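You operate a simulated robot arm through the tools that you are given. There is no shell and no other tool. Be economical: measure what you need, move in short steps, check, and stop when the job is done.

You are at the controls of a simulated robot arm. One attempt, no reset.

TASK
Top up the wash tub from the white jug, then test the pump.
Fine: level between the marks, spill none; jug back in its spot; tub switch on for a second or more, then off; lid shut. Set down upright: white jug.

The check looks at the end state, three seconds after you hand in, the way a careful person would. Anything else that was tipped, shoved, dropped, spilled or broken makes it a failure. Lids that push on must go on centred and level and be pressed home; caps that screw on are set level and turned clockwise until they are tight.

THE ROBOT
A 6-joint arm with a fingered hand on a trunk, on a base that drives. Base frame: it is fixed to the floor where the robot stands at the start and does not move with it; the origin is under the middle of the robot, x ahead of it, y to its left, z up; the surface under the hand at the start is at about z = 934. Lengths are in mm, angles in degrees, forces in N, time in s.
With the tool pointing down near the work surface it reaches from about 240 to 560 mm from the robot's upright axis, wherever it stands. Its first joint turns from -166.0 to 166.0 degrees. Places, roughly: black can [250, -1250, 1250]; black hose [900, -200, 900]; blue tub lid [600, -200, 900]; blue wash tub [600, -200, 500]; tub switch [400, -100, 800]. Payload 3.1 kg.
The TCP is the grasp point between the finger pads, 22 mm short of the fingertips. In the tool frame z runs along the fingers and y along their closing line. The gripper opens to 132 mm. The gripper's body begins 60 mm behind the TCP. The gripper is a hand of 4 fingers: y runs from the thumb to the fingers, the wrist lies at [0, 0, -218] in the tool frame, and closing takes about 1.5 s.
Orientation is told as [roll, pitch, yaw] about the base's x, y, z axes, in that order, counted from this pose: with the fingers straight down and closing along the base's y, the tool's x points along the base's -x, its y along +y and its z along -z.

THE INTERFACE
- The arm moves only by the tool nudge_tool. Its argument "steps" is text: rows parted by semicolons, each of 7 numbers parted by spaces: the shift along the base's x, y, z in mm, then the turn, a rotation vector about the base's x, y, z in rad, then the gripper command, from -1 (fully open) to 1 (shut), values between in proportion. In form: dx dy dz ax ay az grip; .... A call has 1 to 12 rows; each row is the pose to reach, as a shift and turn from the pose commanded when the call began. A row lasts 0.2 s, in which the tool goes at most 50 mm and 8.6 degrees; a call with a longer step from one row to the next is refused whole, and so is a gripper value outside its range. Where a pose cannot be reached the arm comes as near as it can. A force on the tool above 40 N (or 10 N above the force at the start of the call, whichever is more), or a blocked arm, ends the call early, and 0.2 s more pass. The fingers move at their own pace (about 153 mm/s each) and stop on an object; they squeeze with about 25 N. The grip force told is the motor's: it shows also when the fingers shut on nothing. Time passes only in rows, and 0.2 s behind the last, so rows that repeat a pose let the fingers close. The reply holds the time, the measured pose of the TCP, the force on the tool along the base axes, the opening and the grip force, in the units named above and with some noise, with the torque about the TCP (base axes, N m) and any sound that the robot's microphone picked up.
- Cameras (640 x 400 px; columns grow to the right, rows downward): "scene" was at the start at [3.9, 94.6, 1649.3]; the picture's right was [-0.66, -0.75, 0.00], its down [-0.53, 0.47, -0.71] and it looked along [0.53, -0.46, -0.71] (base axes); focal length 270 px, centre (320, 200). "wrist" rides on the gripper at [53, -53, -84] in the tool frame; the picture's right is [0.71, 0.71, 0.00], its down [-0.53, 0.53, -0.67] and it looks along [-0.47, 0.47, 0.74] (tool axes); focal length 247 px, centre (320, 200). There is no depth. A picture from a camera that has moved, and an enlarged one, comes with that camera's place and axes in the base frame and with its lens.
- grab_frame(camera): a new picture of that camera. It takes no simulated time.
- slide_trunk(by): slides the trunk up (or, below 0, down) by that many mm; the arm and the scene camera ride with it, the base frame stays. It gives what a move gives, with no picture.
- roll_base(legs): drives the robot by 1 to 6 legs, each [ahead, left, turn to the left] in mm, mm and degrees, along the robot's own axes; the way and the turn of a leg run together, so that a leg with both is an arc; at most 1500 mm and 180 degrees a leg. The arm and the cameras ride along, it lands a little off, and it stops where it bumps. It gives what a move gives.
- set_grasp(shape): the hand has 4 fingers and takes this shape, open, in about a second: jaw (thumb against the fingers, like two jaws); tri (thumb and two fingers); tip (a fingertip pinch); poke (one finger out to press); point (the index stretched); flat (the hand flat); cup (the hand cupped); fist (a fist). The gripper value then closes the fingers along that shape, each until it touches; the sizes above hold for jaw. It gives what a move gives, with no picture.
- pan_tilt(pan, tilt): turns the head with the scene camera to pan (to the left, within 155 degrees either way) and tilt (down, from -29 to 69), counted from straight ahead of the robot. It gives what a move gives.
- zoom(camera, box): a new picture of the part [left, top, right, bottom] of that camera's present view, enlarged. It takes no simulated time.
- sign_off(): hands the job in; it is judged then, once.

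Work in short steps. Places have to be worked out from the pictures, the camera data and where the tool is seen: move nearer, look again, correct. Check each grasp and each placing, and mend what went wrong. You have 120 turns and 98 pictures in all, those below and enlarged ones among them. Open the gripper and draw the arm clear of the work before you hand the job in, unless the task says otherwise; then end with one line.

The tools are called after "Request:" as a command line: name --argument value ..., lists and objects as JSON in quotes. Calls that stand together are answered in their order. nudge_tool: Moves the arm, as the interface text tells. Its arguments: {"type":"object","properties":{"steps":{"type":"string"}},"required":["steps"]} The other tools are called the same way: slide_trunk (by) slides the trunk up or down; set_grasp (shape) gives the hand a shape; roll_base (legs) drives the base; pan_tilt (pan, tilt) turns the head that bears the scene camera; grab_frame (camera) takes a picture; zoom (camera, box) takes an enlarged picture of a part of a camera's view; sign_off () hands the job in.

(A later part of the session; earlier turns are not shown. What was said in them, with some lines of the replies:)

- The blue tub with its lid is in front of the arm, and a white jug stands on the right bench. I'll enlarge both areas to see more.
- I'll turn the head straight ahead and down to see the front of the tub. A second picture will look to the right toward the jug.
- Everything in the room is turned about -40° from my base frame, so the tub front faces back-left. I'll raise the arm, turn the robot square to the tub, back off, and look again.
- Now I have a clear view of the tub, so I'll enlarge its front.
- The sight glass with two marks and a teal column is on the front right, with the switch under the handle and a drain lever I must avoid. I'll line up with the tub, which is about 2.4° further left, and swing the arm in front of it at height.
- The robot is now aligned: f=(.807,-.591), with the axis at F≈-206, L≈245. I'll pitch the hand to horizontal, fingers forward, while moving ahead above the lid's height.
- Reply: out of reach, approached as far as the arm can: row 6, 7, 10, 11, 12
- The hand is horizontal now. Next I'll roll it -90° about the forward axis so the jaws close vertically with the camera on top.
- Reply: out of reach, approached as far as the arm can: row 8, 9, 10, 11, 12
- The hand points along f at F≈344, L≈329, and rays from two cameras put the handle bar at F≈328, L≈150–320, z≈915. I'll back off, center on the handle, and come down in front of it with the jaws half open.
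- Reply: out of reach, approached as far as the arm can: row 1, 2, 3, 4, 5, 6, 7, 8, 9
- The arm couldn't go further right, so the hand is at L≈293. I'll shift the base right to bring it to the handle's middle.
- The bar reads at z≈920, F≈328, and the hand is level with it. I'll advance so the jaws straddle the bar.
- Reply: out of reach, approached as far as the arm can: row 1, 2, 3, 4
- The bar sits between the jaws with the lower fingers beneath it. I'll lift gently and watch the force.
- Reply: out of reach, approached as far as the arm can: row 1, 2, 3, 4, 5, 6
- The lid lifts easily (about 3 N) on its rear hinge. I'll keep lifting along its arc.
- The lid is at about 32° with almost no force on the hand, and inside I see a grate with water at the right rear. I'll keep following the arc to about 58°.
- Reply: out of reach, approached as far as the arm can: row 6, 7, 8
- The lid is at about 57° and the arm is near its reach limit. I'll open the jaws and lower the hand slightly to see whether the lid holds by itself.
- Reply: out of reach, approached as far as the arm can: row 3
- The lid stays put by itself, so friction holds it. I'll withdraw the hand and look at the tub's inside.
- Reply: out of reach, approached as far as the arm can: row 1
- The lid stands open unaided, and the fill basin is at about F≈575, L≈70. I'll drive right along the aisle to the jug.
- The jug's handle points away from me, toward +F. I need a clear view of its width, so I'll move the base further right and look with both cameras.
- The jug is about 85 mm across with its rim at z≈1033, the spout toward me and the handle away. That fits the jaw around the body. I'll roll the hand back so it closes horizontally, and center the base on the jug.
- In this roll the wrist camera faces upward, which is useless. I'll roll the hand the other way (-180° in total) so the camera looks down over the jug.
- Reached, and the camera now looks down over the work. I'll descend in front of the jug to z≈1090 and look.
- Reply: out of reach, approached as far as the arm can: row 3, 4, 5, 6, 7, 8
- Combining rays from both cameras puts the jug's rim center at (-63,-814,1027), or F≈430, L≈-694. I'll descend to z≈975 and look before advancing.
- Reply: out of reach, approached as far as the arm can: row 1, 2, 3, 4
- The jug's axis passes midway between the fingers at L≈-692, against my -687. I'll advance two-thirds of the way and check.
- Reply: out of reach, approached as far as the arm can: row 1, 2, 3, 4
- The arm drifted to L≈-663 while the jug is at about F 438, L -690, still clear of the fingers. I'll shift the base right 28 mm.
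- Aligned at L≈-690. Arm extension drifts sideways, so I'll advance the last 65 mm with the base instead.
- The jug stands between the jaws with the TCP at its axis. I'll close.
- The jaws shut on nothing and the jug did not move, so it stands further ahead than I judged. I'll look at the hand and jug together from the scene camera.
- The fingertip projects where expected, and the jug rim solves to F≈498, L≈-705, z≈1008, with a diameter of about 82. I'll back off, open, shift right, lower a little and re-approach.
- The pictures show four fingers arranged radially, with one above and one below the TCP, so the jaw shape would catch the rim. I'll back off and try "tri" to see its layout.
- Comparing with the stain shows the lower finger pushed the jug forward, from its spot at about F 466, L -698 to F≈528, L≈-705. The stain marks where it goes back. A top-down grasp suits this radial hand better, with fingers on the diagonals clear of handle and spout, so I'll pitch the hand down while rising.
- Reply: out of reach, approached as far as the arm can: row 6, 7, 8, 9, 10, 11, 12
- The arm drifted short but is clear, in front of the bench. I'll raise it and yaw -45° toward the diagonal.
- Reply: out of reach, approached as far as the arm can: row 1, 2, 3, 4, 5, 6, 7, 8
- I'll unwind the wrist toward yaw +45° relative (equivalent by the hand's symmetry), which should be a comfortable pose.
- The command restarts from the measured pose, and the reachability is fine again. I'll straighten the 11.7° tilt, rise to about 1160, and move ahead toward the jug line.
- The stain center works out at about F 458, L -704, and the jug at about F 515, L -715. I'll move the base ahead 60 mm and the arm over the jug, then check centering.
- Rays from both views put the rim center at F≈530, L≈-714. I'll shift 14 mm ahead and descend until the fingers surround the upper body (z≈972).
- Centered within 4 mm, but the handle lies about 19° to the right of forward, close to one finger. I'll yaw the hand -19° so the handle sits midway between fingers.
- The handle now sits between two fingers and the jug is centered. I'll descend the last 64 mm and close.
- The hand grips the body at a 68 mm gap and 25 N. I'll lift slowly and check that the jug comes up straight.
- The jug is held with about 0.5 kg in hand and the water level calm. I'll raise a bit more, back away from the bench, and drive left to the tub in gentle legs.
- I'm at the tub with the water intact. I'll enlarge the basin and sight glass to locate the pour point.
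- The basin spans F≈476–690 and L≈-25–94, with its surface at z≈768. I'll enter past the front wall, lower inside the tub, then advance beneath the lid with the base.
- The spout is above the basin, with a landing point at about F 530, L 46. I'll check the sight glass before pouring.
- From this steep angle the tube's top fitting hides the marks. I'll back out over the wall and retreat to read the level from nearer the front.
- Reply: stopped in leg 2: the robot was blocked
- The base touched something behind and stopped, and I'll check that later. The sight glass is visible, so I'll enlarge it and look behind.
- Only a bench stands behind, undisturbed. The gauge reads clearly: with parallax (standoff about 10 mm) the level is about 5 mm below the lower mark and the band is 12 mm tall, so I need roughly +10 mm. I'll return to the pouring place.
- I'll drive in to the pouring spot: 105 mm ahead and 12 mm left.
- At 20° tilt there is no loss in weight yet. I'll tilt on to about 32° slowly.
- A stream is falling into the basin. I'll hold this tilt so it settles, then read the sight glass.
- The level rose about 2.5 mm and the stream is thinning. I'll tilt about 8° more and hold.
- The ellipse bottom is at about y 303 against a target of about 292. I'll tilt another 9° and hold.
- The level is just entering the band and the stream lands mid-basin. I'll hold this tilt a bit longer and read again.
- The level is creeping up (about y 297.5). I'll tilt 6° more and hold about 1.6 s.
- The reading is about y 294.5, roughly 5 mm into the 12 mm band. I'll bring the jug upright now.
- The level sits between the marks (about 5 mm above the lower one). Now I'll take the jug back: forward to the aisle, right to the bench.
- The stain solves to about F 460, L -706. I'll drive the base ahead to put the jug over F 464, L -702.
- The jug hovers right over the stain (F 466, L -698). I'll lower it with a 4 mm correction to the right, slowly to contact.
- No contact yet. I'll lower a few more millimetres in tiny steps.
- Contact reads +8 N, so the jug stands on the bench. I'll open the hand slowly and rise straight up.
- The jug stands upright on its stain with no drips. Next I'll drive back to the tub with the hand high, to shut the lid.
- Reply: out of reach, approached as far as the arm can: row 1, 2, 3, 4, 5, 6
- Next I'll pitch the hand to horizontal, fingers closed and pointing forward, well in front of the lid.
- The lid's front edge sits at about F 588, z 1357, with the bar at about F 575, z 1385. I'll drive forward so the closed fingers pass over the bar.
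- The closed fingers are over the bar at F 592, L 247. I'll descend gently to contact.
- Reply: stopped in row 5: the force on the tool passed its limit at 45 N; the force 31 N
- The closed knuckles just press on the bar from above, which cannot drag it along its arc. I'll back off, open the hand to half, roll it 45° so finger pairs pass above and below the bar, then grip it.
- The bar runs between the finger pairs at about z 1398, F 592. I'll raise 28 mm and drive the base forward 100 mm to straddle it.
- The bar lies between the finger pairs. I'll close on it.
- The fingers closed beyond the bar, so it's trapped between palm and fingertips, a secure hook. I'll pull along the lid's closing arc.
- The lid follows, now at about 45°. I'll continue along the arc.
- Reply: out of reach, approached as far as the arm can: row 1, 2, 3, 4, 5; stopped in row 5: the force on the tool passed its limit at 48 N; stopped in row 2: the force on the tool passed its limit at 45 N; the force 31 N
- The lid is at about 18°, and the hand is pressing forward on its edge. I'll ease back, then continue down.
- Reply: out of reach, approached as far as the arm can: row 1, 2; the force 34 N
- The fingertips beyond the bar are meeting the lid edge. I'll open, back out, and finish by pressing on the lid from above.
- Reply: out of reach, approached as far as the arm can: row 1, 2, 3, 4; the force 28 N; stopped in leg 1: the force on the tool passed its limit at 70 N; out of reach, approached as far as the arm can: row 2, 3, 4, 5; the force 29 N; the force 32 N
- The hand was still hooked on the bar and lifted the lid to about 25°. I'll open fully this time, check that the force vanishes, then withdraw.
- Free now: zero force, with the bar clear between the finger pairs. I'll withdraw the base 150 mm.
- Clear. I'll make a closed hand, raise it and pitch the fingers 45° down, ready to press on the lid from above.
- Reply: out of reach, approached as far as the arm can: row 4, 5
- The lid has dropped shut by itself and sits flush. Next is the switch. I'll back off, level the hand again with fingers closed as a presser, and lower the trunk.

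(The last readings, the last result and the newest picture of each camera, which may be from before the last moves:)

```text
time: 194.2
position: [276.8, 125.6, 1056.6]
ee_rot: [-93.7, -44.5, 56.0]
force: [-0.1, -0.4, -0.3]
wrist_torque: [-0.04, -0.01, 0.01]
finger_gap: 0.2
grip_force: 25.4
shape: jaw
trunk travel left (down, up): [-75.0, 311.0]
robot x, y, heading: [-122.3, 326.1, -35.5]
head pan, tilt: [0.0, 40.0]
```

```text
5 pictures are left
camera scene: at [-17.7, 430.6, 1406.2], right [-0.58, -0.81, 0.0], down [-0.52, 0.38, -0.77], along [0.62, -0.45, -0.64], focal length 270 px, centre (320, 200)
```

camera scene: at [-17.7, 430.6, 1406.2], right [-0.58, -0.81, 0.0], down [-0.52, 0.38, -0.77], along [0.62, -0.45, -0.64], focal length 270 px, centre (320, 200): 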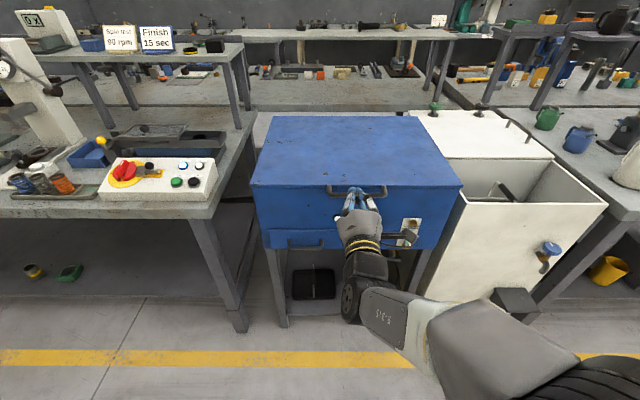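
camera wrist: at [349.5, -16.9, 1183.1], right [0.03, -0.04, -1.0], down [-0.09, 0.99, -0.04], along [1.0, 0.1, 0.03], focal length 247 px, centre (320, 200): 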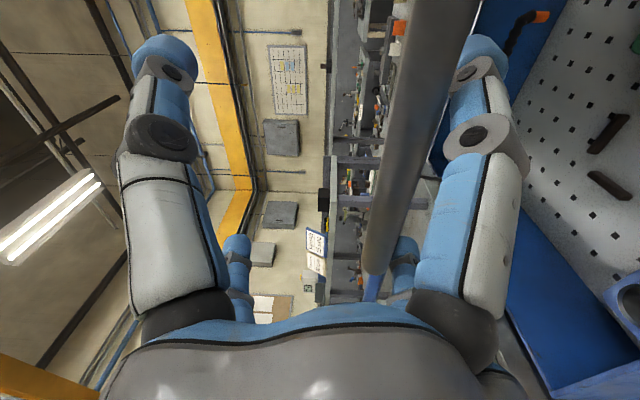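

The lid is shut flush. I'll shift right to the switch line (L≈197) and lower the hand to about z 783 for the "I" half, staying in front.

Request:
roll_base --legs '[[0, -67, 0]]'

Request:
nudge_tool --steps "0 0 -45 0 0 0 1; 0 0 -90 0 0 0 1; 0 0 -135 0 0 0 1; 0 0 -180 0 0 0 1; 0 0 -225 0 0 0 1; 0 0 -272 0 0 0 1; 0 0 -272 0 0 0 1"

Request:
roll_base --legs '[[115, 0, 0]]'

Request:
zoom --camera "scene" --box '[270, 190, 430, 290]'

```text
time: 195.2
position: [236.8, 71.8, 1057.5]
ee_rot: [-93.8, -44.6, 56.1]
force: [-0.1, -0.3, 0.2]
wrist_torque: [0.0, 0.0, 0.03]
finger_gap: 0.0
grip_force: 25.3
shape: jaw
trunk travel left (down, up): [-75.0, 311.0]
robot x, y, heading: [-167.1, 272.1, -35.7]
head pan, tilt: [0.0, 40.0]
```

```text
time: 196.8
position: [237.9, 70.7, 785.7]
ee_rot: [-93.8, -44.6, 56.2]
force: [-0.2, -0.6, 0.2]
wrist_torque: [0.01, 0.02, 0.03]
finger_gap: 0.0
grip_force: 25.2
shape: jaw
trunk travel left (down, up): [-75.0, 311.0]
robot x, y, heading: [-166.4, 269.5, -35.7]
head pan, tilt: [0.0, 40.0]
```

```text
time: 197.9
position: [329.5, 8.1, 786.0]
ee_rot: [-93.7, -44.5, 56.3]
force: [0.7, 0.1, -0.4]
wrist_torque: [0.01, 0.0, -0.03]
finger_gap: 0.0
grip_force: 24.7
shape: jaw
trunk travel left (down, up): [-75.0, 311.0]
robot x, y, heading: [-76.2, 208.1, -35.3]
head pan, tilt: [0.0, 40.0]
```

```text
4.00 times, centred on (350, 240) of scene
camera zoom: at [31.8, 311.8, 1406.2], right [-0.58, -0.81, 0.0], down [-0.52, 0.37, -0.77], along [0.62, -0.44, -0.64], focal length 1078 px, centre (200, 40)
```

zoom: 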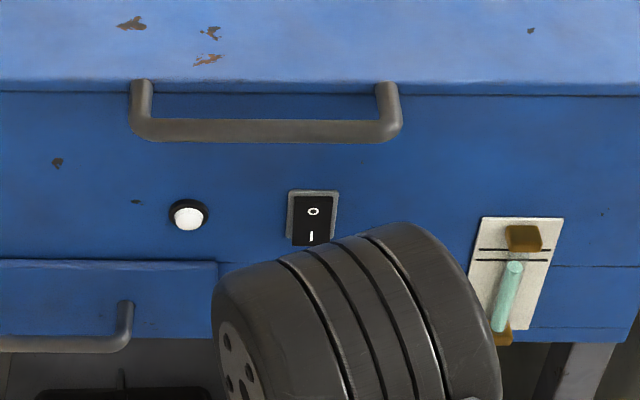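

The switch is clear: "I" at L 197, z 789, and "O" at z 815, on a rocker spanning z 779–831. The sight glass still shows the level at the marks. I'll advance the fingertips onto the "I" half.

Request:
nudge_tool --steps "13 -13 -1 0 0 0 1; 29 -25 -1 0 0 0 1; 37 -31 -1 0 0 0 1; 42 -35 -1 0 0 0 1; 46 -38 -1 0 0 0 1; 50 -41 -1 0 0 0 1; 54 -43 -1 0 0 0 1; 57 -46 -1 0 0 0 1"

```text
time: 199.7
position: [382.6, -33.1, 785.1]
ee_rot: [-93.7, -44.5, 56.3]
force: [-22.9, 17.5, 1.9]
wrist_torque: [-0.21, -0.27, 0.1]
finger_gap: 0.1
grip_force: 24.7
shape: jaw
trunk travel left (down, up): [-75.0, 311.0]
robot x, y, heading: [-75.4, 204.4, -35.7]
head pan, tilt: [0.0, 40.0]
```

I have contact at about 29 N. I'll press slightly more, then pull back and check the rocker and lamp.

Request:
nudge_tool --steps "2 -1 0 0 0 0 1; 3 -2 0 0 0 0 1; 3 -2 0 0 0 0 1; -20 15 0 0 0 0 1; -50 37 0 0 0 0 1; -50 37 0 0 0 0 1"

Request:
zoom --camera "scene" --box '[310, 215, 390, 265]'

```text
time: 200.2
position: [381.9, -33.2, 782.5]
ee_rot: [-93.2, -44.4, 55.9]
force: [-16.4, 12.1, 0.7]
wrist_torque: [-0.13, -0.15, 0.04]
finger_gap: 0.1
grip_force: 24.3
shape: jaw
trunk travel left (down, up): [-75.0, 311.0]
robot x, y, heading: [-79.4, 207.1, -35.3]
head pan, tilt: [0.0, 40.0]
stopped in row 2: the force on the tool passed its limit at 43 N (the readings are from after the stop); the commanded pose is now the measured one
```

```text
8.00 times, centred on (350, 240) of scene
camera zoom: at [26.6, 315.2, 1406.3], right [-0.58, -0.82, 0.0], down [-0.52, 0.37, -0.77], along [0.63, -0.44, -0.64], focal length 2156 px, centre (80, -120)
```

zoom: 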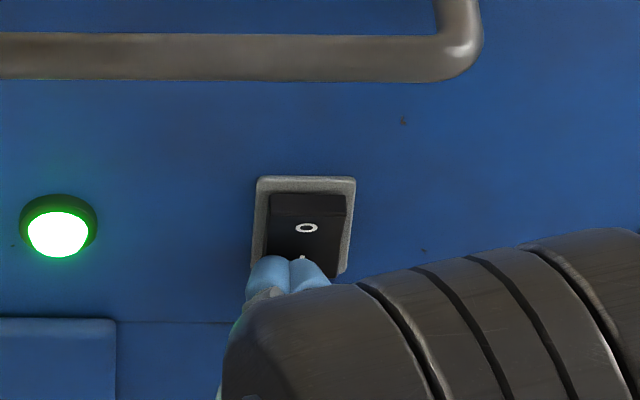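

The lamp glows green and "I" is in, so the pump is running. I'll draw back, rise to the "O" height, and wait over a second.

Request:
nudge_tool --steps "-20 15 0 0 0 0 1; -40 29 0 0 0 0 1; -40 29 22 0 0 0 1; -40 29 42 0 0 0 1; -40 29 42 0 0 0 1; -40 29 42 0 0 0 1; -40 29 42 0 0 0 1; -40 29 42 0 0 0 1"

Request:
nudge_tool --steps "16 -12 0 0 0 0 1; 26 -19 0 0 0 0 1; 32 -23 0 0 0 0 1; 36 -26 0 0 0 0 1; 40 -29 0 0 0 0 1; 43 -31 0 0 0 0 1; 43 -31 0 0 0 0 1"

```text
time: 201.9
position: [344.2, -6.4, 825.6]
ee_rot: [-93.3, -44.4, 55.8]
force: [-0.2, -0.9, 0.4]
wrist_torque: [0.0, -0.01, -0.02]
finger_gap: 0.0
grip_force: 25.2
shape: jaw
trunk travel left (down, up): [-75.0, 311.0]
robot x, y, heading: [-82.3, 205.4, -35.4]
head pan, tilt: [0.0, 40.0]
```

```text
time: 203.4
position: [384.3, -33.2, 825.2]
ee_rot: [-93.0, -44.5, 55.8]
force: [-19.8, 13.2, 7.8]
wrist_torque: [-0.06, -0.02, -0.08]
finger_gap: 0.0
grip_force: 25.0
shape: jaw
trunk travel left (down, up): [-75.0, 311.0]
robot x, y, heading: [-79.9, 207.8, -35.3]
head pan, tilt: [0.0, 40.0]
stopped in row 7: the force on the tool passed its limit at 41 N (the readings are from after the stop); the commanded pose is now the measured one
```

The press reached 41 N, as it did before. I'll draw back and check the lamp and gauge.

Request:
nudge_tool --steps "-20 15 0 0 0 0 1; -45 33 0 0 0 0 1; -75 55 0 0 0 0.5; -105 77 0 0 0 0; -105 77 0 0 0 -0.5; -105 77 0 0 0 -0.5"

Request:
roll_base --legs '[[-150, 0, 0]]'

Request:
zoom --camera "scene" --box '[290, 140, 450, 240]'

```text
refused: a row must be a list of 7 entries
```

```text
time: 204.8
position: [264.2, 51.8, 822.0]
ee_rot: [-92.7, -44.3, 55.5]
force: [0.0, 0.8, 0.0]
wrist_torque: [-0.01, 0.02, 0.01]
finger_gap: 0.3
grip_force: 24.6
shape: jaw
trunk travel left (down, up): [-75.0, 311.0]
robot x, y, heading: [-202.5, 291.7, -35.5]
head pan, tilt: [0.0, 40.0]
```

```text
4.00 times, centred on (370, 190) of scene
camera zoom: at [-92.5, 400.0, 1406.2], right [-0.58, -0.82, 0.0], down [-0.52, 0.37, -0.77], along [0.63, -0.44, -0.64], focal length 1078 px, centre (120, 240)
```

zoom: 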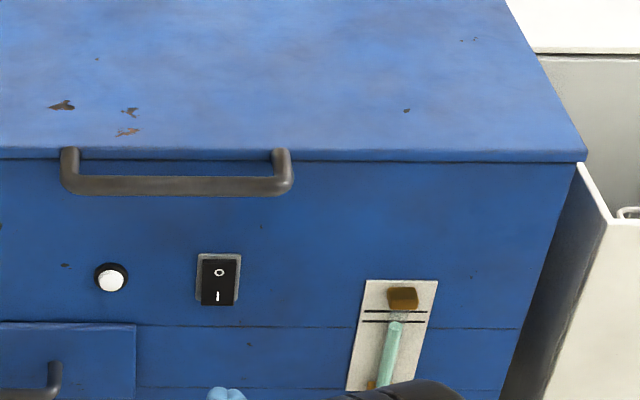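

The lamp is off, the switch is back to "O", and the lid is shut. I'll take one sharp look at the gauge.

Request:
zoom --camera "scene" --box '[374, 196, 406, 216]'

Request:
nudge_tool --steps "0 0 20 0 0 0 0.5; 0 0 40 0 0 0 0; 0 0 60 0 0 0 -1; 0 0 60 0 0 0 -1; 0 0 60 0 0 0 -1"

```text
16.00 times, centred on (390, 206) of scene
camera zoom: at [-92.5, 400.0, 1406.2], right [-0.58, -0.82, 0.0], down [-0.52, 0.37, -0.77], along [0.63, -0.44, -0.64], focal length 4313 px, centre (-800, 104)
```

zoom: 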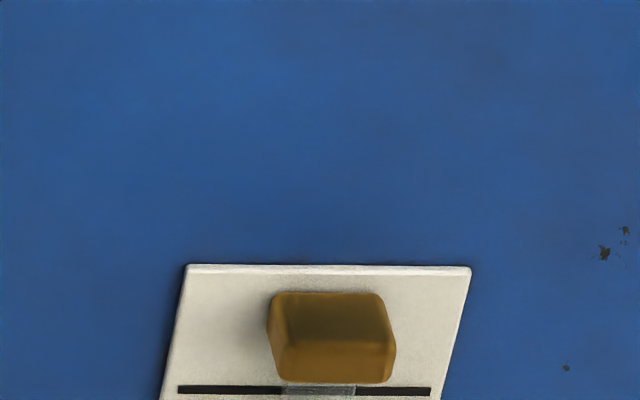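

```text
time: 206.0
position: [264.0, 52.9, 881.8]
ee_rot: [-92.6, -44.4, 55.5]
force: [0.8, 0.4, 0.3]
wrist_torque: [-0.01, 0.02, -0.01]
finger_gap: 131.8
grip_force: 0.0
shape: jaw
trunk travel left (down, up): [-75.0, 311.0]
robot x, y, heading: [-199.7, 295.8, -35.5]
head pan, tilt: [0.0, 40.0]
```

I aimed that too high. I'll back the robot clear another 100 mm and take a final look at the gauge.

Request:
roll_base --legs '[[-100, 0, 0]]'

Request:
zoom --camera "scene" --box '[354, 183, 402, 213]'

```text
time: 207.1
position: [182.8, 109.3, 881.4]
ee_rot: [-92.7, -44.4, 55.5]
force: [-0.5, -0.1, 0.5]
wrist_torque: [-0.04, -0.04, -0.01]
finger_gap: 131.6
grip_force: 0.0
shape: jaw
trunk travel left (down, up): [-75.0, 311.0]
robot x, y, heading: [-281.6, 355.1, -35.1]
head pan, tilt: [0.0, 40.0]
```

```text
13.33 times, centred on (378, 198) of scene
camera zoom: at [-174.2, 458.0, 1406.2], right [-0.58, -0.81, 0.0], down [-0.52, 0.37, -0.77], along [0.62, -0.44, -0.64], focal length 3594 px, centre (-453, 227)
```

zoom: 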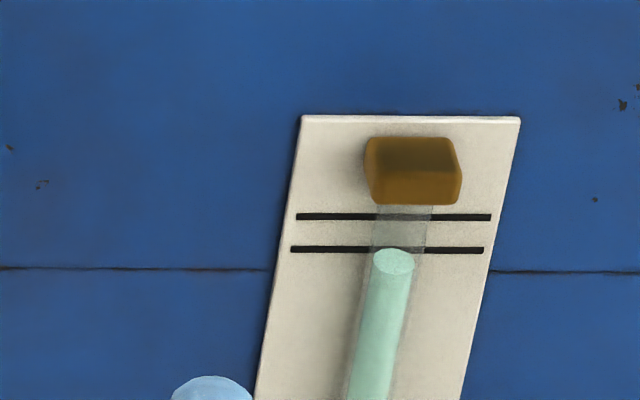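

The surface in the tube sits above the lower mark and below the upper once parallax is allowed for. The lid is shut, the switch is off, the jug is on its spot, and the hand is open and clear, so I'm handing in.

Request:
sign_off

```text
The job is handed in.
```

I topped up the tub to between the marks with no spill seen, ran the pump for over a second and switched it off, shut the lid, and set the jug upright on its spot. The level is about 3–5 mm above the lower mark in a 12 mm band; on the way, a finger nudged the jug forward before I gripped it, and the lid dropped the last 25° or so on its own.
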